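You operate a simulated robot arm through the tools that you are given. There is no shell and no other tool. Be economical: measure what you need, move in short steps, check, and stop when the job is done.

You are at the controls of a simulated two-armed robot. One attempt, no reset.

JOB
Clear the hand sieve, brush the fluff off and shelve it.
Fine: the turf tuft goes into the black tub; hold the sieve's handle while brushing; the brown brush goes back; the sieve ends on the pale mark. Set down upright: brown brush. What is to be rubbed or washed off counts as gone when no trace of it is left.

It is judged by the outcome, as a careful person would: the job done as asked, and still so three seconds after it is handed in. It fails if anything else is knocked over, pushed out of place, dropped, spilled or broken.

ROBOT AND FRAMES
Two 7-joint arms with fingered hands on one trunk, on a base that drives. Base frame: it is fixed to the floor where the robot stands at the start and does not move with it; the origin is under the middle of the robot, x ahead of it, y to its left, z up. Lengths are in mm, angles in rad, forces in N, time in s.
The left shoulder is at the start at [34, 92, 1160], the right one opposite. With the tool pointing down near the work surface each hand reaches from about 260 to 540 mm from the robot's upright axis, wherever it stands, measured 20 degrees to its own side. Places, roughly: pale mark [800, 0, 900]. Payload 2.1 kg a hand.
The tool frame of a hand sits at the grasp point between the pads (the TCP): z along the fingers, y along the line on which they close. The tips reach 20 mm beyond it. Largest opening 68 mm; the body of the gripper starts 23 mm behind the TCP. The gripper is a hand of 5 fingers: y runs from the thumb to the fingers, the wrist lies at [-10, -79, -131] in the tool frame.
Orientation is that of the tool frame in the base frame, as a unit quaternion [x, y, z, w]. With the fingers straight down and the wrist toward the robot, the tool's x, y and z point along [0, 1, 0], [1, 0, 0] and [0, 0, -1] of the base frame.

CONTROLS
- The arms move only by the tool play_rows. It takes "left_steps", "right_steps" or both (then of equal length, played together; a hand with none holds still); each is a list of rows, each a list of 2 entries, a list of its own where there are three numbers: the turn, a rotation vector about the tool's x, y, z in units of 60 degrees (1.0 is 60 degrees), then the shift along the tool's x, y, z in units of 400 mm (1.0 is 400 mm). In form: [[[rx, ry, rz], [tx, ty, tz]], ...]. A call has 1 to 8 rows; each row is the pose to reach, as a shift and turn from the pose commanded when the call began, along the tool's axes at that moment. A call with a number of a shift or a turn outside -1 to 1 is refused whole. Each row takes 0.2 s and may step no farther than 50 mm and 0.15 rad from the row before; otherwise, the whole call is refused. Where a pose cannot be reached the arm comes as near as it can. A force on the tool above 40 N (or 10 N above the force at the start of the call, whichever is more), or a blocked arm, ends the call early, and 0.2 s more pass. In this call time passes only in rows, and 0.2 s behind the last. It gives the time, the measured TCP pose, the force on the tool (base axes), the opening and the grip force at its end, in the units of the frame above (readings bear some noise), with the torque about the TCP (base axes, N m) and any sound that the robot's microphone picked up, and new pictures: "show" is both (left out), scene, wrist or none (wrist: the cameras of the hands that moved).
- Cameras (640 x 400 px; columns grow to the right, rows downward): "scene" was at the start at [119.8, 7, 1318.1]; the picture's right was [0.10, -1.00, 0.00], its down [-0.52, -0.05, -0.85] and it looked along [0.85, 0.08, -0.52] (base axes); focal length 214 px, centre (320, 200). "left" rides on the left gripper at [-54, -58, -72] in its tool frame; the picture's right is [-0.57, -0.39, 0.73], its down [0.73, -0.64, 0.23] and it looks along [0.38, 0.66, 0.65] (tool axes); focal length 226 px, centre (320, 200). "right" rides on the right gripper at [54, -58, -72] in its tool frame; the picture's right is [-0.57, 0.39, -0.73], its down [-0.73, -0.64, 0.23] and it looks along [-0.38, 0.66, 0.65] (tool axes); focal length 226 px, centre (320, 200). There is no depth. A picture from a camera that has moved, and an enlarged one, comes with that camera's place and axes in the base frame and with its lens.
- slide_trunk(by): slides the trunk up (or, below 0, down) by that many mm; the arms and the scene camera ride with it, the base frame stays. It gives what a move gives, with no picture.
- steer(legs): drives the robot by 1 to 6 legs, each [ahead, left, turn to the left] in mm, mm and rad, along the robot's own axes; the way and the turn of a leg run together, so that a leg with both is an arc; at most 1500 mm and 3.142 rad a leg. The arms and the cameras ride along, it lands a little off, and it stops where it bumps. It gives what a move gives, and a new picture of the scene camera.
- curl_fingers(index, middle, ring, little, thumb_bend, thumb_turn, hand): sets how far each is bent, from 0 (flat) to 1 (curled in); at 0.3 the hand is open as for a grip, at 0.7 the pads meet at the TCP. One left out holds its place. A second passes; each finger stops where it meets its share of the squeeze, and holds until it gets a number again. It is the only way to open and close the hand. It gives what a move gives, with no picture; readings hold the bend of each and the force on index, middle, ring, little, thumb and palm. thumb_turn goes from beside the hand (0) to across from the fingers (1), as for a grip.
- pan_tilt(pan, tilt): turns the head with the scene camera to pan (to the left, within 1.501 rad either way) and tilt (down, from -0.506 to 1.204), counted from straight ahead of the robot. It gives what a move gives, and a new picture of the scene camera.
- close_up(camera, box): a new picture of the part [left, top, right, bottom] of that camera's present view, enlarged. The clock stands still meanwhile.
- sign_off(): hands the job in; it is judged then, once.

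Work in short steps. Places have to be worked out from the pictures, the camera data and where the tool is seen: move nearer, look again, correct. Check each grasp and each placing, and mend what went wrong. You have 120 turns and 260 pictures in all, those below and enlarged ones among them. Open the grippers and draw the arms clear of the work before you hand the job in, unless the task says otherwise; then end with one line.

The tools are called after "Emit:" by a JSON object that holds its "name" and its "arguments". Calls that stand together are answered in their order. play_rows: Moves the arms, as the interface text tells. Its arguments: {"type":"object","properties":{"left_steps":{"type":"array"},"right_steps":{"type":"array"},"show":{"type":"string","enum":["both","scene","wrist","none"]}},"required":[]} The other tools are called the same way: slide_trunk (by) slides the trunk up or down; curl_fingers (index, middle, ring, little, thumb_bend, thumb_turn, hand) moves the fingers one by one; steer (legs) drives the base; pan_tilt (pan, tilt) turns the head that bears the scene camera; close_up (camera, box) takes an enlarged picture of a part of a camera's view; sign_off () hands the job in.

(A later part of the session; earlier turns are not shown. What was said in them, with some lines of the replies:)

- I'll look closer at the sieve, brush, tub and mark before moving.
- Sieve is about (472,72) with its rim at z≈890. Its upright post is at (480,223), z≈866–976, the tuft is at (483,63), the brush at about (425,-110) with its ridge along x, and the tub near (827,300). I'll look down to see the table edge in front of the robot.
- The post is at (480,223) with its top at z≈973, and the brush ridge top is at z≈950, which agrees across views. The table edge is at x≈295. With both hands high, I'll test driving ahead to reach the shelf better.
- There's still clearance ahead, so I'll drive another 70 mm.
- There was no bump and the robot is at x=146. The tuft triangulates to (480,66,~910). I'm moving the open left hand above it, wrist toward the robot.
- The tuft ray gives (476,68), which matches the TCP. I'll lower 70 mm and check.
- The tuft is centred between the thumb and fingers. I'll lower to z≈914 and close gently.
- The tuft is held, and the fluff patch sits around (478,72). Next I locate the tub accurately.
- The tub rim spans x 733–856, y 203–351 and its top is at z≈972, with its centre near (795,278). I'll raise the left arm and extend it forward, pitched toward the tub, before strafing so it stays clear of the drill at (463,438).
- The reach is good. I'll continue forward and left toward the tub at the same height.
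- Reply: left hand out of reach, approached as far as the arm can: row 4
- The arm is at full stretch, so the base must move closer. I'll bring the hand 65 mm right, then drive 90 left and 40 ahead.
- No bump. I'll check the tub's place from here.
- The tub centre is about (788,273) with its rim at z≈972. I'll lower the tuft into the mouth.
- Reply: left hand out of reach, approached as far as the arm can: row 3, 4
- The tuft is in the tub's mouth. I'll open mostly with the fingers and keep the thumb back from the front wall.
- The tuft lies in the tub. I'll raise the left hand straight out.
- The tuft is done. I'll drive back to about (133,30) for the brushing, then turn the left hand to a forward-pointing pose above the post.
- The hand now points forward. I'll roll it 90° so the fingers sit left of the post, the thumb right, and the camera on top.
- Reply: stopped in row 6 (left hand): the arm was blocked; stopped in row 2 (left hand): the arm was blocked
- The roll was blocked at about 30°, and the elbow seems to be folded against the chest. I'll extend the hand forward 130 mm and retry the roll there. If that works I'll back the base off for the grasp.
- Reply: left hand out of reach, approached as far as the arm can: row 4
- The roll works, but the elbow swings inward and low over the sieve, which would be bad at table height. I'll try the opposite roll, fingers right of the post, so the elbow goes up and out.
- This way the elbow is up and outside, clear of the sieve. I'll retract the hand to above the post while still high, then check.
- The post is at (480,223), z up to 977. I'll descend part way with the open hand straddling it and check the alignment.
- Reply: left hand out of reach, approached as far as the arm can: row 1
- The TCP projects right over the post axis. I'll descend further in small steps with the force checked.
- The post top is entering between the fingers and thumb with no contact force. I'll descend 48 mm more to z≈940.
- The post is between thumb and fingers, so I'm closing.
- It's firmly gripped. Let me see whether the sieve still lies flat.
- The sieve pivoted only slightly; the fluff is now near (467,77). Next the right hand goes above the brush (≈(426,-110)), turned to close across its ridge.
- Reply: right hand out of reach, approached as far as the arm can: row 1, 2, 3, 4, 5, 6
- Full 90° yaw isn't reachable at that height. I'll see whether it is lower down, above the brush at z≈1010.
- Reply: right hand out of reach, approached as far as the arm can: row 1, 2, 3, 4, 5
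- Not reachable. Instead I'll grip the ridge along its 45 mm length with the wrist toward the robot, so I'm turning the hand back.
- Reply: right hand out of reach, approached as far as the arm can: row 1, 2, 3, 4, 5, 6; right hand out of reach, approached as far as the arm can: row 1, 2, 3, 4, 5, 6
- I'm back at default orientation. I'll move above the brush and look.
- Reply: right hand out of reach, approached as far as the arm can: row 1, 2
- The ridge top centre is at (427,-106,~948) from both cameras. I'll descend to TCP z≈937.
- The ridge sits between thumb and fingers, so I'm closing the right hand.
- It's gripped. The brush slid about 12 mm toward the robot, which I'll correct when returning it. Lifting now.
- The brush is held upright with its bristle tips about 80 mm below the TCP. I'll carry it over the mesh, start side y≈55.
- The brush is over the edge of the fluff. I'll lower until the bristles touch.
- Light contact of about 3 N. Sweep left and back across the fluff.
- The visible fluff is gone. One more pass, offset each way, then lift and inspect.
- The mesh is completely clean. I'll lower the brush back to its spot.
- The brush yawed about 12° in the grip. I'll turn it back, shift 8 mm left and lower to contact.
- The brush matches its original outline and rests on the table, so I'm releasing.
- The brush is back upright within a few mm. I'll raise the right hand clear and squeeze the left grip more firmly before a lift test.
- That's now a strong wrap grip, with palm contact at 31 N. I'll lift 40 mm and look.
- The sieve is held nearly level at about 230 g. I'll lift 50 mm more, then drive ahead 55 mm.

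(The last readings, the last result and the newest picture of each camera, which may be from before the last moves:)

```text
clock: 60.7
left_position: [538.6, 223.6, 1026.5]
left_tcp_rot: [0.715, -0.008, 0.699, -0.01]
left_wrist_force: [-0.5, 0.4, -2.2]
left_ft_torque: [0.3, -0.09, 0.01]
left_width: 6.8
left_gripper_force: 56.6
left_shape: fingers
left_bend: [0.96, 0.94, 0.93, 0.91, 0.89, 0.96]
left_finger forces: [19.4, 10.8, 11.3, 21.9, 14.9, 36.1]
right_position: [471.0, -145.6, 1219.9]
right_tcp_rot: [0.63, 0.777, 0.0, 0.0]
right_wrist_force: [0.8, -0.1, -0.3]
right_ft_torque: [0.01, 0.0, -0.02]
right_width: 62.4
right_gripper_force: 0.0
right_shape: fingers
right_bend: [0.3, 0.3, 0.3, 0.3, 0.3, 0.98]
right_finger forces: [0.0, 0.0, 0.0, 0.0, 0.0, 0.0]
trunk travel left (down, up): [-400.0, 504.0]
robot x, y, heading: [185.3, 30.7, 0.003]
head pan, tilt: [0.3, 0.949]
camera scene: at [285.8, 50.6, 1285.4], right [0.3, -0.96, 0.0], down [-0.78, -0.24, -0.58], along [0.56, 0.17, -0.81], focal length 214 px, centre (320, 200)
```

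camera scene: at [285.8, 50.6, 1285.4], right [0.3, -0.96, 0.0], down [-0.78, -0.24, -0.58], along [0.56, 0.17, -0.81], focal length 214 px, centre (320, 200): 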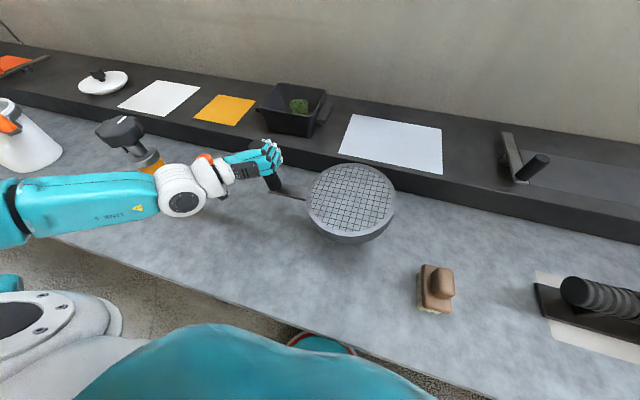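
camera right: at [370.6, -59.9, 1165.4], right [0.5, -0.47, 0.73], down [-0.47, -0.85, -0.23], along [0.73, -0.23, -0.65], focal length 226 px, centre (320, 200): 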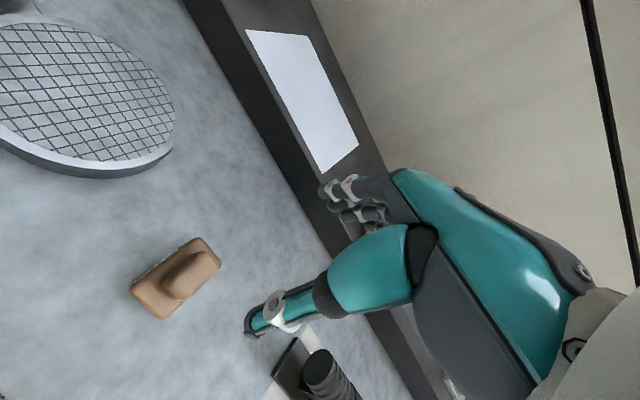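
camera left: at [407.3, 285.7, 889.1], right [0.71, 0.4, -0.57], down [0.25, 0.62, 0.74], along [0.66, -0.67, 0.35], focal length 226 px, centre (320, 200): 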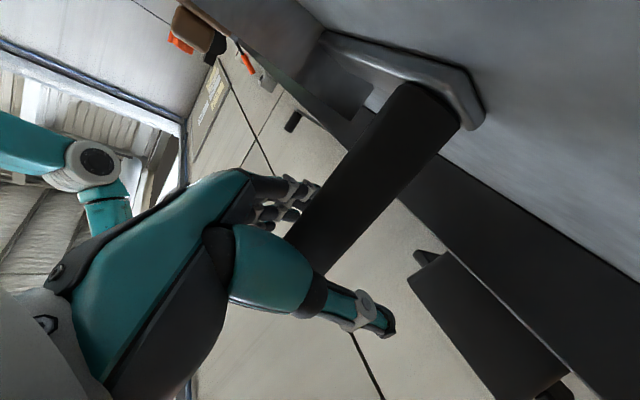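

There's a safe gap to the drill. I'll move diagonally forward-right with a 30° yaw, which swings the disc ahead toward the mark.

Emit:
{"name": "play_rows", "arguments": {"left_steps": [[[0.1, 0, 0], [0.012, 0.059, 0.075]], [[0.2, 0, 0], [0.024, 0.118, 0.15]], [[0.3, 0, 0], [0.034, 0.177, 0.225]], [[0.4, 0, 0], [0.045, 0.236, 0.3]], [[0.5, 0, 0], [0.045, 0.295, 0.375]]]}}

```text
clock: 61.9
left_position: [688.9, 103.8, 1040.0]
left_tcp_rot: [0.688, 0.173, 0.676, -0.196]
left_wrist_force: [-0.4, -0.4, -2.2]
left_ft_torque: [0.29, 0.1, -0.02]
left_width: 7.5
left_gripper_force: 57.4
left_shape: fingers
left_bend: [0.96, 0.94, 0.93, 0.91, 0.9, 0.96]
left_finger forces: [16.8, 10.3, 12.1, 25.5, 13.7, 36.1]
right_position: [471.4, -146.5, 1220.1]
right_tcp_rot: [0.629, 0.777, 0.0, 0.0]
right_wrist_force: [0.3, 0.5, -0.6]
right_ft_torque: [-0.01, 0.02, 0.03]
right_width: 62.7
right_gripper_force: 0.0
right_shape: fingers
right_bend: [0.3, 0.3, 0.3, 0.3, 0.3, 0.98]
right_finger forces: [0.1, 0.0, 0.0, 0.1, 0.1, 0.1]
trunk travel left (down, up): [-400.0, 504.0]
robot x, y, heading: [185.4, 31.5, 0.0]
head pan, tilt: [0.3, 0.949]
camera scene: at [285.6, 50.2, 1285.4], right [0.3, -0.96, 0.0], down [-0.78, -0.24, -0.58], along [0.56, 0.17, -0.81], focal length 214 px, centre (320, 200)
camera left: at [596.5, 120.8, 990.2], right [0.42, 0.72, -0.56], down [-0.11, 0.65, 0.75], along [0.9, -0.26, 0.35], focal length 226 px, centre (320, 200)
```

scene: 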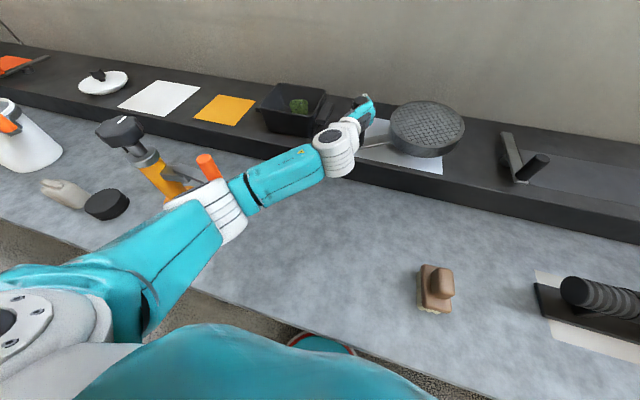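
left: 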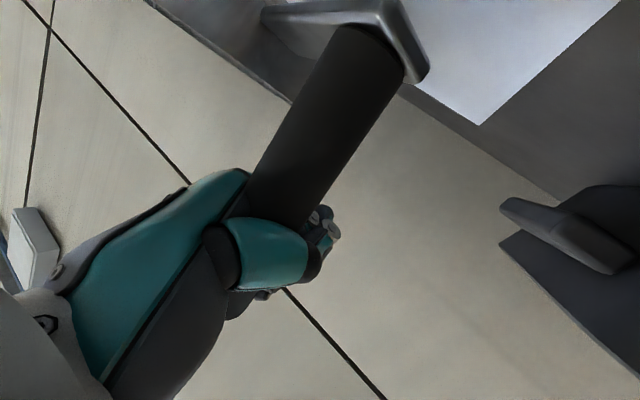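

It reached well. I'll turn the head to view the sieve over the mark.

Emit:
{"name": "pan_tilt", "arguments": {"pan": -0.05, "tilt": 0.75}}

Emit:
{"name": "close_up", "arguments": {"camera": "scene", "box": [210, 70, 410, 195]}}

```text
clock: 62.8
left_position: [688.8, 104.1, 1041.0]
left_tcp_rot: [0.688, 0.173, 0.677, -0.195]
left_wrist_force: [0.0, -0.1, -2.4]
left_ft_torque: [0.34, 0.1, 0.0]
left_width: 7.5
left_gripper_force: 56.6
left_shape: fingers
left_bend: [0.96, 0.94, 0.93, 0.91, 0.9, 0.96]
left_finger forces: [16.7, 10.1, 12.0, 25.3, 13.3, 35.9]
right_position: [470.3, -145.9, 1221.8]
right_tcp_rot: [0.63, 0.777, 0.001, 0.0]
right_wrist_force: [0.1, -0.7, 0.0]
right_ft_torque: [0.01, -0.03, 0.02]
right_width: 62.4
right_gripper_force: 0.0
right_shape: fingers
right_bend: [0.3, 0.3, 0.3, 0.3, 0.3, 0.98]
right_finger forces: [0.1, 0.0, 0.0, 0.0, 0.0, 0.1]
trunk travel left (down, up): [-400.0, 504.0]
robot x, y, heading: [183.7, 31.7, -0.002]
head pan, tilt: [-0.051, 0.75]
camera scene: at [298.8, 24.8, 1300.9], right [-0.05, -1.0, 0.0], down [-0.68, 0.03, -0.73], along [0.73, -0.04, -0.68], focal length 214 px, centre (320, 200)
```

scene: 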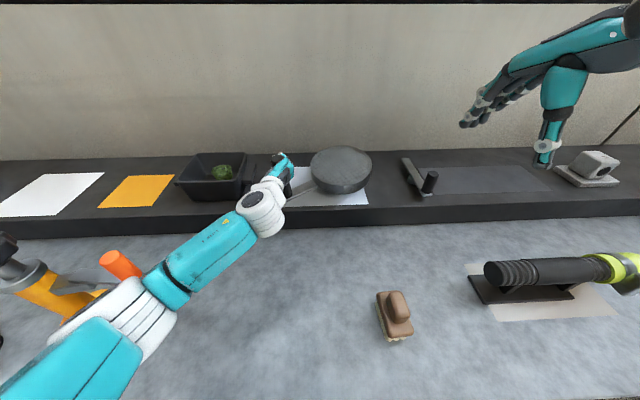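

```text
3.20 times, centred on (310, 132) of scene
camera zoom: at [298.8, 24.8, 1300.9], right [-0.05, -1.0, 0.0], down [-0.68, 0.03, -0.73], along [0.73, -0.04, -0.68], focal length 686 px, centre (352, 416)
```

zoom: 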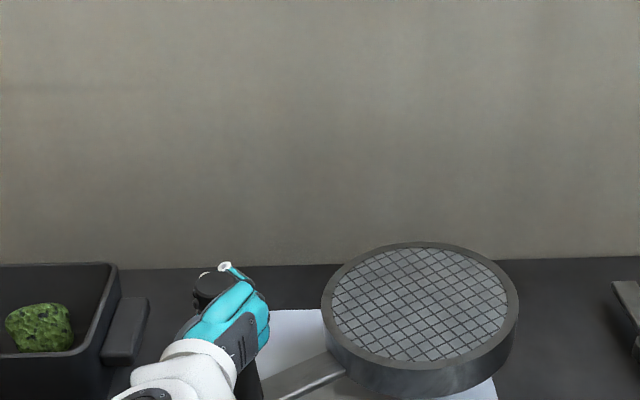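

The disc centre is about (738,-50) and should be near (808,-42). I'll move 70 mm forward and 8 mm left at this height.

Emit:
{"name": "play_rows", "arguments": {"left_steps": [[[0, 0, 0], [0, 0.035, 0.081]], [[0, 0, 0], [0, 0.07, 0.1615]]], "show": "scene"}}

Emit:
{"name": "close_up", "arguments": {"camera": "scene", "box": [240, 110, 400, 230]}}

```text
clock: 63.4
left_position: [758.9, 112.0, 1039.0]
left_tcp_rot: [0.689, 0.173, 0.677, -0.192]
left_wrist_force: [-0.5, 0.5, -2.2]
left_ft_torque: [0.34, 0.07, -0.01]
left_width: 7.8
left_gripper_force: 56.9
left_shape: fingers
left_bend: [0.97, 0.94, 0.93, 0.91, 0.9, 0.96]
left_finger forces: [16.5, 10.1, 11.5, 25.3, 13.3, 37.5]
right_position: [471.2, -145.5, 1221.8]
right_tcp_rot: [0.629, 0.778, 0.0, 0.0]
right_wrist_force: [0.8, -0.1, 0.3]
right_ft_torque: [-0.02, 0.0, 0.03]
right_width: 62.4
right_gripper_force: 0.1
right_shape: fingers
right_bend: [0.3, 0.3, 0.3, 0.3, 0.3, 0.98]
right_finger forces: [0.0, 0.1, 0.0, 0.0, 0.1, 0.0]
trunk travel left (down, up): [-400.0, 504.0]
robot x, y, heading: [182.7, 30.9, -0.002]
head pan, tilt: [-0.051, 0.75]
camera scene: at [299.0, 24.5, 1300.9], right [-0.05, -1.0, 0.0], down [-0.68, 0.04, -0.73], along [0.73, -0.04, -0.68], focal length 214 px, centre (320, 200)
```

scene: 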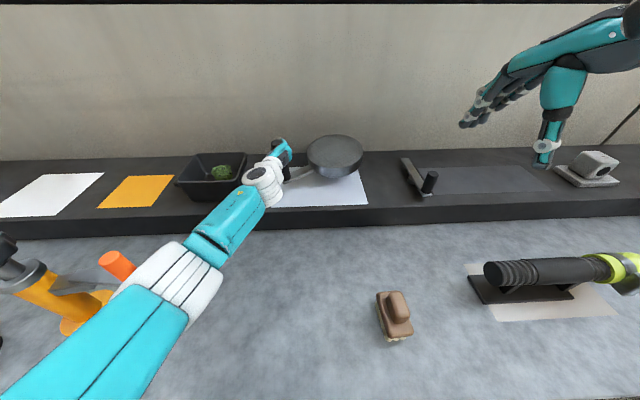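

```text
3.33 times, centred on (320, 170) of scene
camera zoom: at [299.0, 24.5, 1300.9], right [-0.05, -1.0, 0.0], down [-0.68, 0.04, -0.73], along [0.73, -0.04, -0.68], focal length 715 px, centre (320, 300)
```

zoom: 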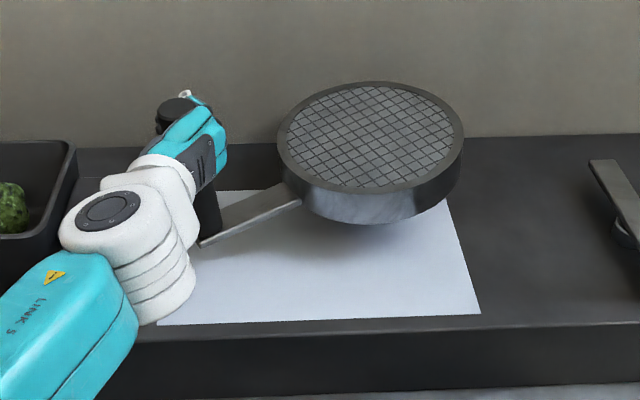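

The disc lines up over the mark. I'll lower 40 mm with the arm.

Emit:
{"name": "play_rows", "arguments": {"left_steps": [[[0, 0, 0], [-0.05, 0, 0]], [[0, 0, 0], [-0.1, 0, 0]]], "show": "none"}}

Emit:
{"name": "close_up", "arguments": {"camera": "scene", "box": [240, 110, 400, 230]}}

```text
clock: 64.0
left_position: [758.5, 112.6, 1009.9]
left_tcp_rot: [0.682, 0.177, 0.683, -0.191]
left_wrist_force: [-2.0, 0.5, 20.4]
left_ft_torque: [0.01, 1.04, -0.1]
left_width: 8.0
left_gripper_force: 62.5
left_shape: fingers
left_bend: [0.97, 0.94, 0.93, 0.91, 0.9, 0.97]
left_finger forces: [16.7, 10.3, 11.5, 29.6, 18.3, 39.4]
right_position: [469.8, -146.6, 1222.1]
right_tcp_rot: [0.629, 0.777, 0.001, 0.0]
right_wrist_force: [0.2, 0.5, 0.2]
right_ft_torque: [0.0, 0.04, 0.0]
right_width: 62.7
right_gripper_force: 0.0
right_shape: fingers
right_bend: [0.3, 0.3, 0.3, 0.3, 0.3, 0.98]
right_finger forces: [0.0, 0.0, 0.1, 0.0, 0.0, 0.1]
trunk travel left (down, up): [-400.0, 504.0]
robot x, y, heading: [185.3, 35.0, 0.002]
head pan, tilt: [-0.051, 0.75]
stopped in row 2 (left hand): the force on the tool passed its limit (the readings are from after the stop); the commanded pose is now the measured one
```

```text
3.33 times, centred on (320, 170) of scene
camera zoom: at [297.4, 24.6, 1301.3], right [-0.05, -1.0, 0.0], down [-0.68, 0.03, -0.73], along [0.73, -0.04, -0.68], focal length 715 px, centre (320, 300)
```

zoom: 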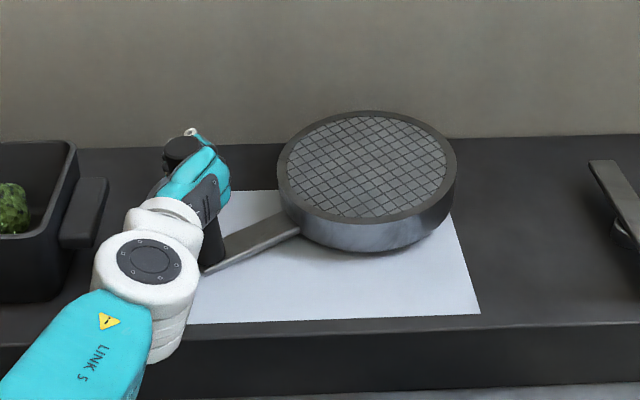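

Contact came early (20 N up, about 45 mm behind the TCP). I'll find out what is touching.

Emit:
{"name": "close_up", "arguments": {"camera": "left", "box": [0, 0, 640, 400]}}

Emit:
{"name": "close_up", "arguments": {"camera": "scene", "box": [255, 125, 335, 185]}}

Emit:
{"name": "close_up", "arguments": {"camera": "right", "box": [0, 0, 640, 400]}}

```text
1.00 times, centred on (320, 200) of left
camera zoom: at [666.7, 128.4, 957.1], right [0.43, 0.71, -0.55], down [-0.12, 0.65, 0.75], along [0.89, -0.26, 0.37], focal length 226 px, centre (320, 200)
```

zoom: 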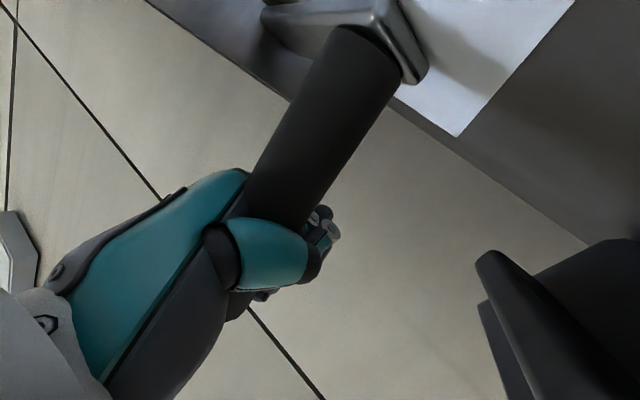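

```text
6.67 times, centred on (295, 155) of scene
camera zoom: at [297.4, 24.6, 1301.3], right [-0.05, -1.0, 0.0], down [-0.68, 0.03, -0.73], along [0.73, -0.04, -0.68], focal length 1430 px, centre (487, 500)
```

zoom: 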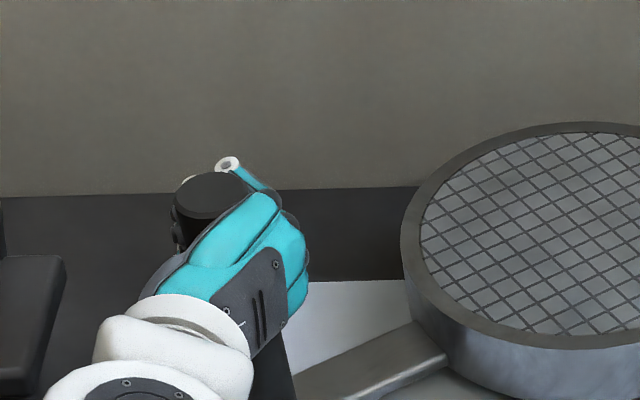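

```text
1.00 times, centred on (320, 200) of right
camera zoom: at [399.8, -105.4, 1293.2], right [0.5, -0.47, 0.73], down [-0.47, -0.85, -0.23], along [0.73, -0.23, -0.65], focal length 226 px, centre (320, 200)
```

zoom: 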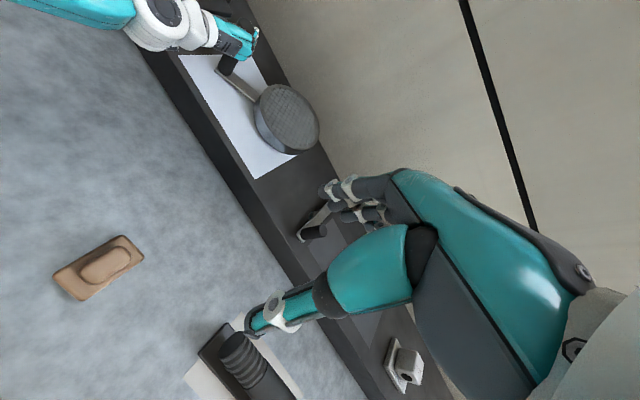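

Sieve and plate are still about 25–40 mm above the shelf, so something else is touching, possibly the elbow. I'll look at the arm.

Emit:
{"name": "pan_tilt", "arguments": {"pan": 0.3, "tilt": 0.9}}

```text
clock: 64.9
left_position: [757.6, 112.1, 1008.9]
left_tcp_rot: [0.683, 0.176, 0.682, -0.192]
left_wrist_force: [3.0, 1.3, 36.9]
left_ft_torque: [-0.27, 1.25, -0.01]
left_width: 7.6
left_gripper_force: 60.7
left_shape: fingers
left_bend: [0.96, 0.94, 0.93, 0.91, 0.9, 0.97]
left_finger forces: [19.9, 10.8, 11.4, 26.5, 13.5, 39.4]
right_position: [467.1, -146.9, 1221.6]
right_tcp_rot: [0.629, 0.777, 0.0, 0.0]
right_wrist_force: [0.0, 1.2, 0.1]
right_ft_torque: [-0.01, 0.0, -0.01]
right_width: 62.5
right_gripper_force: 0.0
right_shape: fingers
right_bend: [0.3, 0.3, 0.3, 0.3, 0.3, 0.98]
right_finger forces: [0.1, 0.0, 0.0, 0.1, 0.0, 0.0]
trunk travel left (down, up): [-400.0, 504.0]
robot x, y, heading: [184.4, 31.8, 0.003]
head pan, tilt: [0.3, 0.901]
camera scene: at [285.1, 50.9, 1289.5], right [0.29, -0.96, 0.0], down [-0.75, -0.23, -0.62], along [0.6, 0.18, -0.78], focal length 214 px, centre (320, 200)
```

scene: 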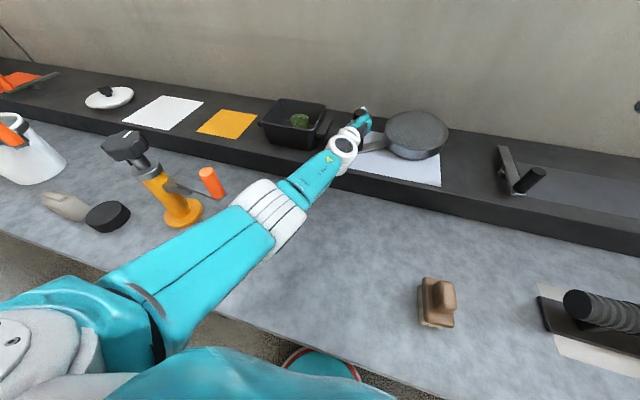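

Nothing obvious shows. I'll relieve the pressure by rising 12 mm, then inspect from the right-hand camera.

Emit:
{"name": "play_rows", "arguments": {"left_steps": [[[0, 0, 0], [0.03, 0, 0]]], "show": "none"}}

Emit:
{"name": "close_up", "arguments": {"camera": "right", "box": [120, 0, 360, 180]}}

Emit:
{"name": "close_up", "arguments": {"camera": "scene", "box": [300, 90, 460, 210]}}

```text
clock: 65.3
left_position: [760.0, 113.0, 1009.9]
left_tcp_rot: [0.687, 0.176, 0.678, -0.193]
left_wrist_force: [-0.3, -0.8, 2.8]
left_ft_torque: [0.27, 0.36, -0.02]
left_width: 8.2
left_gripper_force: 61.2
left_shape: fingers
left_bend: [0.96, 0.94, 0.93, 0.91, 0.9, 0.96]
left_finger forces: [17.5, 10.3, 11.5, 26.8, 15.2, 41.4]
left hand out of reach, approached as far as the arm can: row 1
right_position: [470.0, -146.1, 1219.5]
right_tcp_rot: [0.629, 0.778, 0.0, 0.0]
right_wrist_force: [0.7, -0.1, 0.3]
right_ft_torque: [0.0, 0.01, 0.04]
right_width: 62.7
right_gripper_force: 0.1
right_shape: fingers
right_bend: [0.3, 0.3, 0.3, 0.3, 0.3, 0.98]
right_finger forces: [0.0, 0.0, 0.0, 0.1, 0.0, 0.1]
trunk travel left (down, up): [-400.0, 504.0]
robot x, y, heading: [183.5, 30.7, -0.0]
head pan, tilt: [0.3, 0.901]
```

```text
2.22 times, centred on (240, 90) of right
camera zoom: at [400.7, -105.4, 1292.4], right [0.5, -0.47, 0.73], down [-0.47, -0.85, -0.23], along [0.73, -0.23, -0.65], focal length 502 px, centre (498, 444)
```

zoom: 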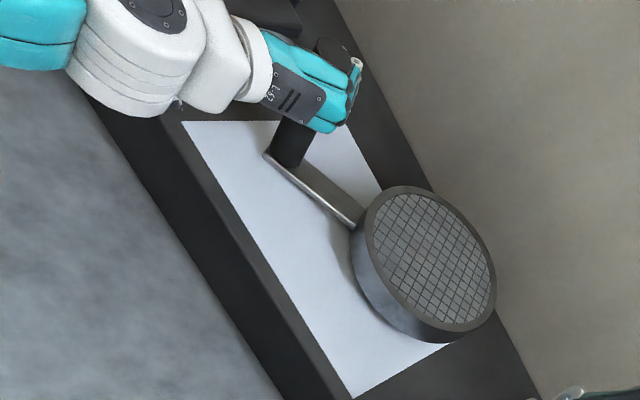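

```text
3.33 times, centred on (380, 150) of scene
camera zoom: at [287.7, 51.2, 1288.6], right [0.3, -0.96, 0.0], down [-0.75, -0.23, -0.62], along [0.59, 0.18, -0.78], focal length 715 px, centre (120, 367)
```

zoom: 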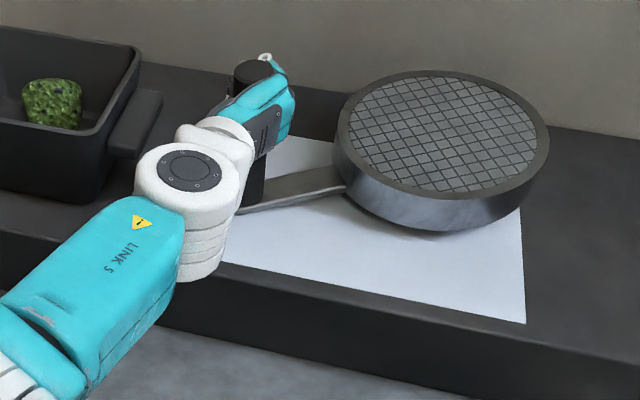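

Triangulating the mark from several views puts the shelf top at z≈940 and the mark at x 664–826, y −113…118. So the handle end really was touching the shelf, with the disc tipped up about 6°. I'll lift, move back 46 mm, and roll to level it.

Emit:
{"name": "play_rows", "arguments": {"left_steps": [[[0, 0, 0], [0.0625, 0, 0]], [[0, 0, 0.04], [0.0625, -0.033, -0.047]], [[0, 0, 0.085], [0.0625, -0.066, -0.0946]]], "show": "none"}}

Emit:
{"name": "pan_tilt", "arguments": {"pan": -0.05, "tilt": 0.8}}

Emit:
{"name": "close_up", "arguments": {"camera": "scene", "box": [240, 100, 400, 220]}}

Emit:
{"name": "close_up", "arguments": {"camera": "right", "box": [120, 0, 360, 180]}}

```text
clock: 66.1
left_position: [713.7, 116.4, 1038.2]
left_tcp_rot: [0.692, 0.145, 0.671, -0.223]
left_wrist_force: [-0.6, 0.9, -3.2]
left_ft_torque: [0.32, 0.12, 0.06]
left_width: 8.2
left_gripper_force: 59.4
left_shape: fingers
left_bend: [0.97, 0.94, 0.93, 0.91, 0.9, 0.96]
left_finger forces: [17.1, 10.1, 11.2, 25.4, 13.9, 41.1]
right_position: [470.0, -147.1, 1221.2]
right_tcp_rot: [0.63, 0.777, 0.0, 0.0]
right_wrist_force: [0.8, -1.0, 0.6]
right_ft_torque: [-0.03, 0.04, -0.01]
right_width: 62.5
right_gripper_force: 0.1
right_shape: fingers
right_bend: [0.3, 0.3, 0.3, 0.3, 0.3, 0.98]
right_finger forces: [0.0, 0.1, 0.0, 0.0, 0.0, 0.1]
trunk travel left (down, up): [-400.0, 504.0]
robot x, y, heading: [181.6, 33.8, -0.004]
head pan, tilt: [0.3, 0.901]
```

```text
clock: 66.9
left_position: [714.3, 116.6, 1038.4]
left_tcp_rot: [0.691, 0.146, 0.672, -0.222]
left_wrist_force: [-0.6, -0.3, -3.0]
left_ft_torque: [0.31, 0.1, 0.02]
left_width: 8.2
left_gripper_force: 59.1
left_shape: fingers
left_bend: [0.97, 0.94, 0.93, 0.91, 0.9, 0.96]
left_finger forces: [17.1, 10.0, 11.1, 25.4, 14.0, 41.0]
right_position: [471.2, -145.6, 1220.7]
right_tcp_rot: [0.629, 0.777, 0.0, 0.001]
right_wrist_force: [0.3, 0.7, -0.5]
right_ft_torque: [0.0, 0.0, -0.02]
right_width: 62.6
right_gripper_force: 0.0
right_shape: fingers
right_bend: [0.3, 0.3, 0.3, 0.3, 0.3, 0.98]
right_finger forces: [0.0, 0.1, 0.1, 0.0, 0.1, 0.0]
trunk travel left (down, up): [-400.0, 504.0]
robot x, y, heading: [186.9, 29.8, 0.003]
head pan, tilt: [-0.051, 0.799]
camera scene: at [296.7, 24.9, 1296.9], right [-0.05, -1.0, 0.0], down [-0.72, 0.04, -0.7], along [0.7, -0.04, -0.72], focal length 214 px, centre (320, 200)
```

scene: 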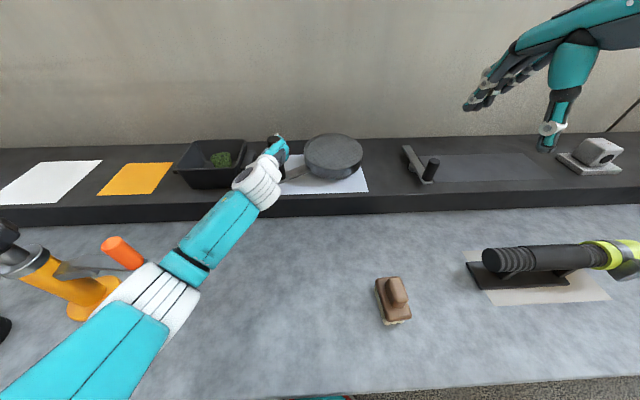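

```text
3.33 times, centred on (320, 160) of scene
camera zoom: at [296.7, 24.9, 1296.9], right [-0.05, -1.0, 0.0], down [-0.72, 0.04, -0.7], along [0.7, -0.04, -0.72], focal length 715 px, centre (320, 333)
```

zoom: 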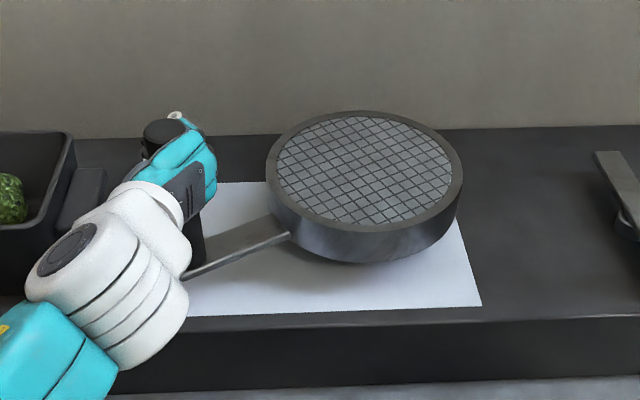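

```text
2.22 times, centred on (240, 90) of right
camera zoom: at [401.3, -105.3, 1292.7], right [0.5, -0.47, 0.73], down [-0.47, -0.85, -0.23], along [0.73, -0.23, -0.65], focal length 502 px, centre (498, 444)
```

zoom: 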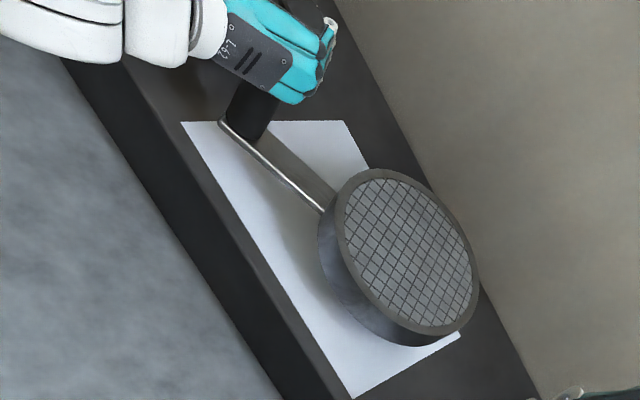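

The disc is near (744,-33) and nearly level. I'll nudge it +5/−4 mm and lower to just above the shelf.

Emit:
{"name": "play_rows", "arguments": {"left_steps": [[[0, 0, 0], [0, 0.016, 0.008]], [[0, 0, 0.02], [-0.03, 0.018, 0.008]], [[0, 0, 0.02], [-0.055, 0.018, 0.008]]], "show": "none"}}

Emit:
{"name": "play_rows", "arguments": {"left_steps": [[[0, 0, 0], [-0.008, 0, 0]], [[0, 0, 0], [-0.014, 0, 0]]], "show": "none"}}

Emit:
{"name": "close_up", "arguments": {"camera": "scene", "box": [240, 100, 400, 220]}}

Emit:
{"name": "close_up", "arguments": {"camera": "right", "box": [120, 0, 360, 180]}}

```text
clock: 67.7
left_position: [718.9, 113.9, 1014.3]
left_tcp_rot: [0.693, 0.138, 0.669, -0.228]
left_wrist_force: [-0.2, 0.7, -2.9]
left_ft_torque: [0.28, 0.08, 0.01]
left_width: 7.9
left_gripper_force: 59.6
left_shape: fingers
left_bend: [0.97, 0.94, 0.93, 0.91, 0.9, 0.96]
left_finger forces: [17.0, 10.1, 11.1, 25.3, 13.9, 41.4]
right_position: [470.4, -146.3, 1220.5]
right_tcp_rot: [0.629, 0.777, 0.001, -0.001]
right_wrist_force: [0.2, 0.3, 0.1]
right_ft_torque: [0.03, 0.0, 0.0]
right_width: 62.4
right_gripper_force: 0.2
right_shape: fingers
right_bend: [0.3, 0.3, 0.3, 0.3, 0.3, 0.98]
right_finger forces: [0.0, 0.0, 0.0, 0.1, 0.1, 0.0]
trunk travel left (down, up): [-400.0, 504.0]
robot x, y, heading: [183.0, 29.4, 0.003]
head pan, tilt: [-0.051, 0.799]
```

```text
clock: 68.3
left_position: [719.6, 114.3, 1009.9]
left_tcp_rot: [0.693, 0.139, 0.669, -0.229]
left_wrist_force: [-0.1, 1.2, -0.5]
left_ft_torque: [0.03, 0.14, -0.05]
left_width: 8.1
left_gripper_force: 58.8
left_shape: fingers
left_bend: [0.97, 0.94, 0.93, 0.91, 0.9, 0.96]
left_finger forces: [17.1, 9.8, 11.4, 24.7, 12.2, 41.9]
right_position: [469.9, -146.3, 1221.7]
right_tcp_rot: [0.629, 0.777, 0.0, 0.0]
right_wrist_force: [0.4, -0.8, -0.2]
right_ft_torque: [-0.02, -0.03, 0.02]
right_width: 62.3
right_gripper_force: 0.1
right_shape: fingers
right_bend: [0.3, 0.3, 0.3, 0.3, 0.3, 0.98]
right_finger forces: [0.1, 0.0, 0.0, 0.0, 0.0, 0.0]
trunk travel left (down, up): [-400.0, 504.0]
robot x, y, heading: [182.7, 29.7, 0.003]
head pan, tilt: [-0.051, 0.799]
```

```text
3.33 times, centred on (320, 160) of scene
camera zoom: at [296.5, 25.0, 1297.0], right [-0.05, -1.0, 0.0], down [-0.72, 0.04, -0.7], along [0.7, -0.04, -0.72], focal length 715 px, centre (320, 333)
```

zoom: 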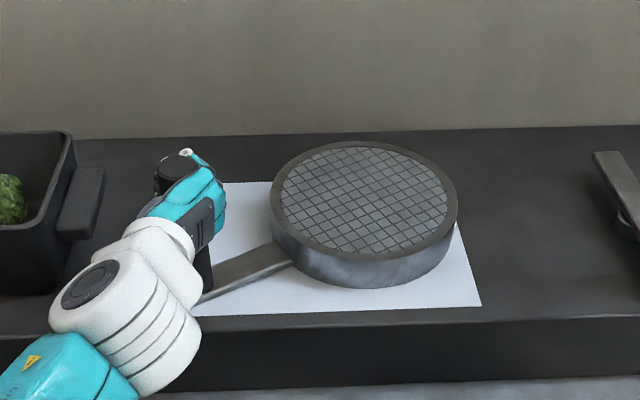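

```text
2.22 times, centred on (240, 90) of right
camera zoom: at [401.1, -105.2, 1292.8], right [0.5, -0.47, 0.73], down [-0.47, -0.85, -0.23], along [0.73, -0.23, -0.65], focal length 502 px, centre (498, 444)
```

zoom: 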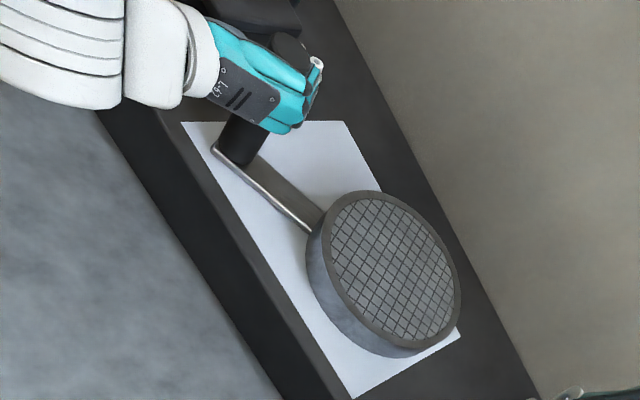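

The disc has touched down on the mark. I'll lower 3 mm more so the handle side settles, then check the force.

Emit:
{"name": "play_rows", "arguments": {"left_steps": [[[0, 0, -0.02], [-0.006, 0, 0]], [[0, 0, -0.04], [-0.01, 0, 0]]], "show": "none"}}

```text
clock: 68.9
left_position: [718.0, 114.2, 1008.6]
left_tcp_rot: [0.688, 0.152, 0.677, -0.214]
left_wrist_force: [1.9, 2.9, 21.7]
left_ft_torque: [0.22, 0.83, -0.1]
left_width: 8.2
left_gripper_force: 62.8
left_shape: fingers
left_bend: [0.97, 0.94, 0.93, 0.91, 0.9, 0.97]
left_finger forces: [18.3, 10.6, 11.0, 28.0, 17.4, 39.9]
right_position: [468.6, -145.7, 1221.7]
right_tcp_rot: [0.629, 0.777, 0.001, 0.0]
right_wrist_force: [-0.5, 0.1, -0.3]
right_ft_torque: [-0.02, -0.02, 0.0]
right_width: 62.4
right_gripper_force: 0.0
right_shape: fingers
right_bend: [0.3, 0.3, 0.3, 0.3, 0.3, 0.98]
right_finger forces: [0.1, 0.0, 0.1, 0.1, 0.0, 0.0]
trunk travel left (down, up): [-400.0, 504.0]
robot x, y, heading: [186.5, 32.4, 0.001]
head pan, tilt: [-0.051, 0.799]
```

It's pressing at about 22 N, so I'll ease up 2 mm, then open the hand.

Emit:
{"name": "play_rows", "arguments": {"left_steps": [[[0, 0, 0], [0.005, 0, 0]]], "show": "none"}}

Emit:
{"name": "curl_fingers", "arguments": {"hand": "left", "index": 0.6, "middle": 0.6, "ring": 0.6, "little": 0.6, "thumb_bend": 0.55}}

Emit:
{"name": "curl_fingers", "arguments": {"hand": "left", "index": 0.25, "middle": 0.25, "ring": 0.25, "little": 0.25, "thumb_bend": 0.25}}

Emit:
{"name": "close_up", "arguments": {"camera": "scene", "box": [240, 100, 400, 220]}}

Emit:
{"name": "close_up", "arguments": {"camera": "right", "box": [120, 0, 360, 180]}}

Emit:
{"name": "close_up", "arguments": {"camera": "left", "box": [0, 0, 640, 400]}}

```text
clock: 69.3
left_position: [717.0, 113.0, 1009.7]
left_tcp_rot: [0.689, 0.153, 0.675, -0.216]
left_wrist_force: [1.4, 3.0, 16.4]
left_ft_torque: [0.32, 0.66, -0.09]
left_width: 7.8
left_gripper_force: 63.1
left_shape: fingers
left_bend: [0.97, 0.94, 0.93, 0.91, 0.9, 0.97]
left_finger forces: [18.5, 10.9, 11.2, 27.9, 17.6, 40.0]
right_position: [469.3, -146.6, 1220.1]
right_tcp_rot: [0.63, 0.777, 0.0, 0.0]
right_wrist_force: [0.3, -0.7, 0.4]
right_ft_torque: [0.01, 0.02, -0.01]
right_width: 62.6
right_gripper_force: 0.1
right_shape: fingers
right_bend: [0.3, 0.3, 0.3, 0.3, 0.3, 0.98]
right_finger forces: [0.0, 0.0, 0.0, 0.0, 0.1, 0.0]
trunk travel left (down, up): [-400.0, 504.0]
robot x, y, heading: [188.7, 29.5, -0.005]
head pan, tilt: [-0.051, 0.799]
```

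```text
clock: 70.3
left_position: [717.2, 114.0, 1008.4]
left_tcp_rot: [0.69, 0.153, 0.674, -0.215]
left_wrist_force: [-0.7, 0.3, -0.5]
left_ft_torque: [0.03, -0.05, 0.0]
left_width: 16.0
left_gripper_force: 0.4
left_shape: fingers
left_bend: [0.6, 0.6, 0.6, 0.6, 0.55, 0.98]
left_finger forces: [0.2, 0.1, 0.1, 0.0, 0.5, 0.5]
right_position: [471.1, -146.2, 1221.1]
right_tcp_rot: [0.629, 0.777, 0.0, 0.0]
right_wrist_force: [-0.1, 0.7, 0.1]
right_ft_torque: [-0.01, -0.01, -0.04]
right_width: 62.4
right_gripper_force: 0.1
right_shape: fingers
right_bend: [0.3, 0.3, 0.3, 0.3, 0.3, 0.98]
right_finger forces: [0.1, 0.0, 0.0, 0.1, 0.0, 0.0]
trunk travel left (down, up): [-400.0, 504.0]
robot x, y, heading: [186.9, 31.7, 0.002]
head pan, tilt: [-0.051, 0.799]
```

```text
clock: 71.3
left_position: [718.1, 113.5, 1008.5]
left_tcp_rot: [0.69, 0.152, 0.674, -0.215]
left_wrist_force: [-0.4, 0.7, -0.1]
left_ft_torque: [-0.01, -0.01, 0.02]
left_width: 69.6
left_gripper_force: 0.5
left_shape: fingers
left_bend: [0.25, 0.25, 0.25, 0.25, 0.25, 0.98]
left_finger forces: [0.0, 0.1, 0.1, 0.0, 0.0, 0.2]
right_position: [471.3, -146.8, 1222.7]
right_tcp_rot: [0.629, 0.777, 0.0, 0.0]
right_wrist_force: [-0.1, -0.1, 0.0]
right_ft_torque: [0.04, -0.03, -0.02]
right_width: 62.8
right_gripper_force: 0.1
right_shape: fingers
right_bend: [0.3, 0.3, 0.3, 0.3, 0.3, 0.98]
right_finger forces: [0.0, 0.1, 0.1, 0.0, 0.1, 0.0]
trunk travel left (down, up): [-400.0, 504.0]
robot x, y, heading: [183.1, 29.9, 0.002]
head pan, tilt: [-0.051, 0.799]
```

```text
3.33 times, centred on (320, 160) of scene
camera zoom: at [296.5, 24.8, 1296.9], right [-0.05, -1.0, 0.0], down [-0.72, 0.04, -0.7], along [0.7, -0.04, -0.72], focal length 715 px, centre (320, 333)
```

zoom: 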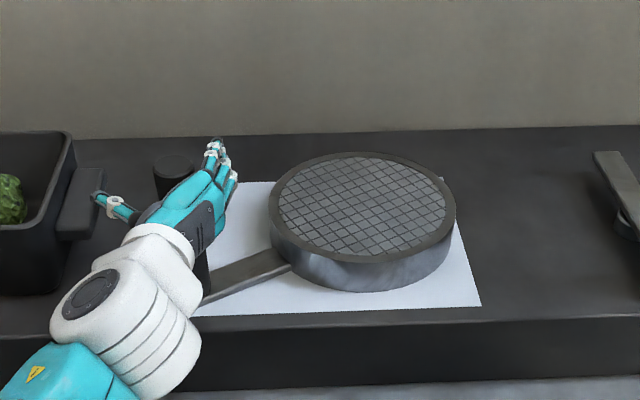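

```text
2.22 times, centred on (240, 90) of right
camera zoom: at [401.1, -105.4, 1292.7], right [0.5, -0.47, 0.73], down [-0.47, -0.85, -0.23], along [0.73, -0.23, -0.65], focal length 502 px, centre (498, 444)
```

zoom: 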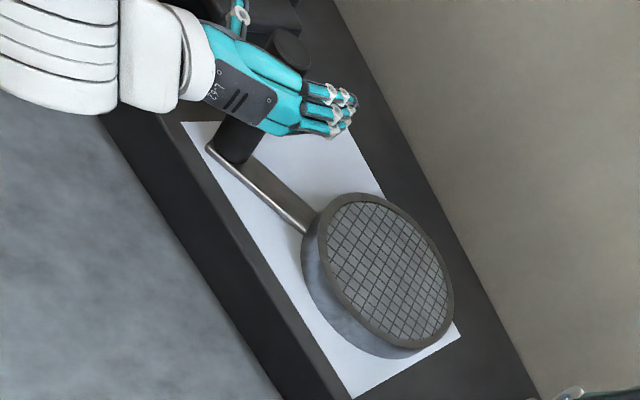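

```text
1.00 times, centred on (320, 200) of left
camera zoom: at [623.6, 132.6, 960.5], right [0.41, 0.74, -0.53], down [-0.09, 0.61, 0.79], along [0.91, -0.28, 0.32], focal length 226 px, centre (320, 200)
```

zoom: 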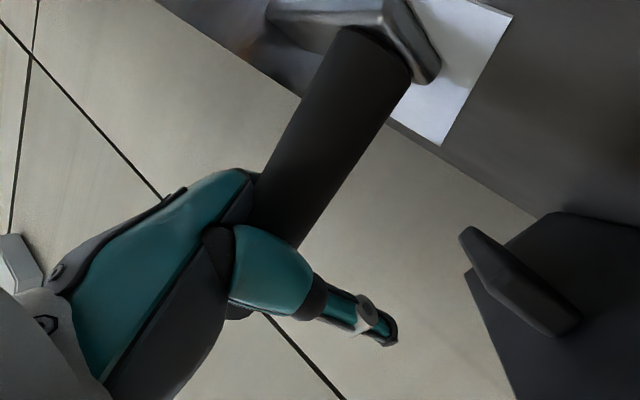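

Released; the sieve rests on the mark. I'll back the palm off 8 mm, then rise straight up off the post.

Emit:
{"name": "play_rows", "arguments": {"left_steps": [[[0, 0, 0], [0, 0, -0.02]], [[0, 0, 0], [0.06, -0.005, -0.02]], [[0, 0, 0], [0.12, -0.011, -0.02]]], "show": "none"}}

Emit:
{"name": "close_up", "arguments": {"camera": "scene", "box": [240, 100, 400, 220]}}

```text
clock: 72.1
left_position: [712.6, 108.6, 1056.8]
left_tcp_rot: [0.69, 0.152, 0.674, -0.214]
left_wrist_force: [0.1, 0.8, 0.1]
left_ft_torque: [-0.01, 0.01, -0.02]
left_width: 70.2
left_gripper_force: 0.1
left_shape: fingers
left_bend: [0.25, 0.25, 0.25, 0.25, 0.25, 0.98]
left_finger forces: [0.0, 0.0, 0.1, 0.1, 0.1, 0.0]
right_position: [470.2, -146.5, 1221.6]
right_tcp_rot: [0.629, 0.778, 0.0, 0.0]
right_wrist_force: [-0.8, 0.5, 0.9]
right_ft_torque: [-0.01, -0.01, -0.02]
right_width: 62.7
right_gripper_force: 0.1
right_shape: fingers
right_bend: [0.3, 0.3, 0.3, 0.3, 0.3, 0.98]
right_finger forces: [0.0, 0.0, 0.0, 0.1, 0.0, 0.0]
trunk travel left (down, up): [-400.0, 504.0]
robot x, y, heading: [184.3, 27.3, 0.002]
head pan, tilt: [-0.051, 0.799]
```

```text
3.33 times, centred on (320, 160) of scene
camera zoom: at [296.5, 24.9, 1296.9], right [-0.05, -1.0, 0.0], down [-0.72, 0.04, -0.7], along [0.7, -0.04, -0.72], focal length 715 px, centre (320, 333)
```

zoom: 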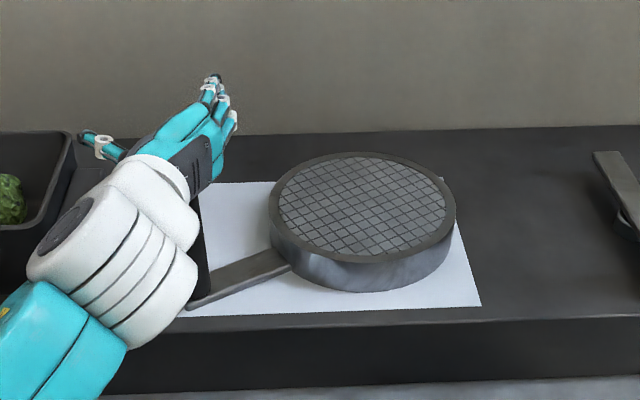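

The sieve didn't move. I'll continue up, then retract.

Emit:
{"name": "play_rows", "arguments": {"left_steps": [[[0, 0, 0], [0.07, -0.006, 0]], [[0, 0, 0], [0.14, -0.013, 0]], [[0, 0, 0], [0.21, -0.02, 0]], [[0, 0, 0], [0.25, -0.02, -0.08]], [[0, 0, 0], [0.25, -0.02, -0.18]], [[0, 0, 0], [0.25, -0.02, -0.28]]], "show": "scene"}}

Emit:
{"name": "close_up", "arguments": {"camera": "scene", "box": [240, 100, 400, 220]}}

Emit:
{"name": "close_up", "arguments": {"camera": "right", "box": [120, 0, 360, 180]}}

```text
clock: 73.5
left_position: [614.3, 53.6, 1158.8]
left_tcp_rot: [0.689, 0.153, 0.674, -0.215]
left_wrist_force: [-0.1, 0.4, 0.0]
left_ft_torque: [0.0, -0.02, 0.0]
left_width: 70.1
left_gripper_force: 0.1
left_shape: fingers
left_bend: [0.25, 0.25, 0.25, 0.25, 0.25, 0.98]
left_finger forces: [0.0, 0.1, 0.1, 0.0, 0.0, 0.0]
right_position: [469.9, -147.3, 1220.8]
right_tcp_rot: [0.629, 0.777, 0.0, 0.001]
right_wrist_force: [0.2, -0.2, -1.0]
right_ft_torque: [0.02, -0.02, -0.01]
right_width: 62.6
right_gripper_force: 0.0
right_shape: fingers
right_bend: [0.3, 0.3, 0.3, 0.3, 0.3, 0.98]
right_finger forces: [0.0, 0.0, 0.0, 0.0, 0.1, 0.1]
trunk travel left (down, up): [-400.0, 504.0]
robot x, y, heading: [186.9, 34.2, 0.003]
head pan, tilt: [-0.051, 0.799]
camera scene: at [296.4, 24.8, 1296.9], right [-0.05, -1.0, 0.0], down [-0.72, 0.04, -0.7], along [0.7, -0.04, -0.72], focal length 214 px, centre (320, 200)
```

scene: 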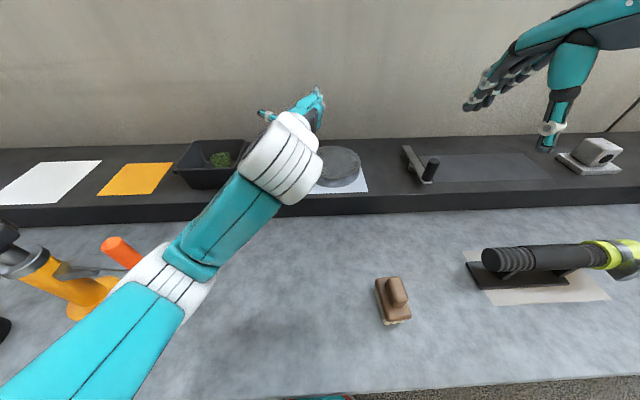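

```text
3.33 times, centred on (320, 160) of scene
camera zoom: at [296.4, 24.8, 1296.9], right [-0.05, -1.0, 0.0], down [-0.72, 0.04, -0.7], along [0.7, -0.04, -0.72], focal length 715 px, centre (320, 333)
```

zoom: 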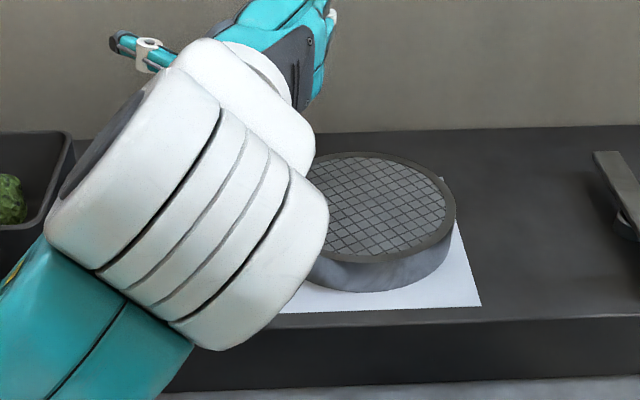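

```text
2.22 times, centred on (240, 90) of right
camera zoom: at [401.0, -105.4, 1292.8], right [0.5, -0.47, 0.73], down [-0.47, -0.85, -0.23], along [0.73, -0.23, -0.65], focal length 502 px, centre (498, 444)
```

zoom: 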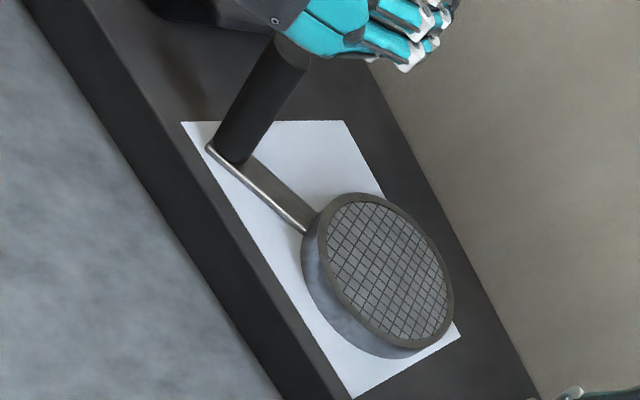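

The sieve lies flat, fully on the mark. I'll back the robot off so the arms are clear and do a final overview.

Emit:
{"name": "steer", "arguments": {"legs": [[-185, 0, 0]]}}

Emit:
{"name": "pan_tilt", "arguments": {"pan": 0.0, "tilt": 0.6}}

```text
clock: 75.0
left_position: [426.9, 53.6, 1159.6]
left_tcp_rot: [0.69, 0.154, 0.674, -0.216]
left_wrist_force: [0.3, 0.3, -0.1]
left_ft_torque: [-0.02, 0.03, 0.03]
left_width: 70.1
left_gripper_force: 0.1
left_shape: fingers
left_bend: [0.25, 0.25, 0.25, 0.25, 0.25, 0.98]
left_finger forces: [0.0, 0.0, 0.1, 0.1, 0.1, 0.0]
right_position: [283.0, -146.1, 1221.2]
right_tcp_rot: [0.628, 0.778, 0.0, 0.0]
right_wrist_force: [-0.1, 0.1, -1.0]
right_ft_torque: [-0.01, -0.02, 0.03]
right_width: 62.4
right_gripper_force: 0.1
right_shape: fingers
right_bend: [0.3, 0.3, 0.3, 0.3, 0.3, 0.98]
right_finger forces: [0.1, 0.0, 0.0, 0.0, 0.1, 0.1]
trunk travel left (down, up): [-400.0, 504.0]
robot x, y, heading: [2.8, 29.3, 0.004]
head pan, tilt: [-0.051, 0.799]
camera scene: at [109.1, 25.0, 1297.0], right [-0.05, -1.0, 0.0], down [-0.72, 0.03, -0.7], along [0.7, -0.03, -0.72], focal length 214 px, centre (320, 200)
```

scene: 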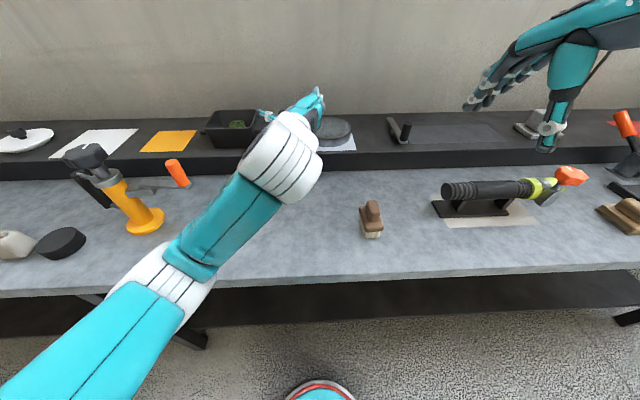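

```text
clock: 75.8
left_position: [428.5, 54.8, 1158.0]
left_tcp_rot: [0.689, 0.154, 0.674, -0.217]
left_wrist_force: [0.2, -0.8, 0.5]
left_ft_torque: [-0.02, -0.02, -0.01]
left_width: 70.0
left_gripper_force: 0.0
left_shape: fingers
left_bend: [0.25, 0.25, 0.25, 0.25, 0.25, 0.98]
left_finger forces: [0.1, 0.0, 0.1, 0.0, 0.0, 0.1]
right_position: [283.6, -146.4, 1220.7]
right_tcp_rot: [0.628, 0.778, 0.0, 0.0]
right_wrist_force: [-0.4, -0.1, -0.4]
right_ft_torque: [0.0, -0.02, 0.04]
right_width: 62.2
right_gripper_force: 0.1
right_shape: fingers
right_bend: [0.3, 0.3, 0.3, 0.3, 0.3, 0.98]
right_finger forces: [0.0, 0.1, 0.0, 0.0, 0.0, 0.0]
trunk travel left (down, up): [-400.0, 504.0]
robot x, y, heading: [-0.3, 30.8, 0.004]
head pan, tilt: [0.0, 0.6]
camera scene: at [117.2, 29.1, 1313.8], right [0.0, -1.0, 0.0], down [-0.57, 0.0, -0.82], along [0.82, 0.0, -0.57], focal length 214 px, centre (320, 200)
```

scene: 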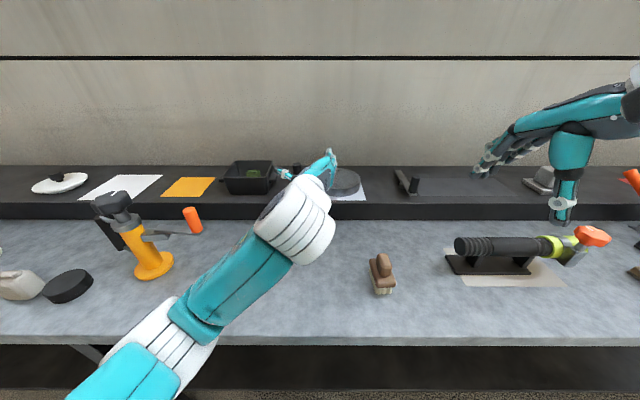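

Everything is in place: tuft in the tub, brush upright on its spot, clean sieve on the mark, and both hands open and clear. Handing in.

Emit:
{"name": "sign_off", "arguments": {}}

```text
The job is handed in.
```

The job is handed in: the tuft is in the black tub, the mesh was brushed clean with the handle held, the brush stands upright within a few mm of where it started, and the sieve lies flat on the pale mark.
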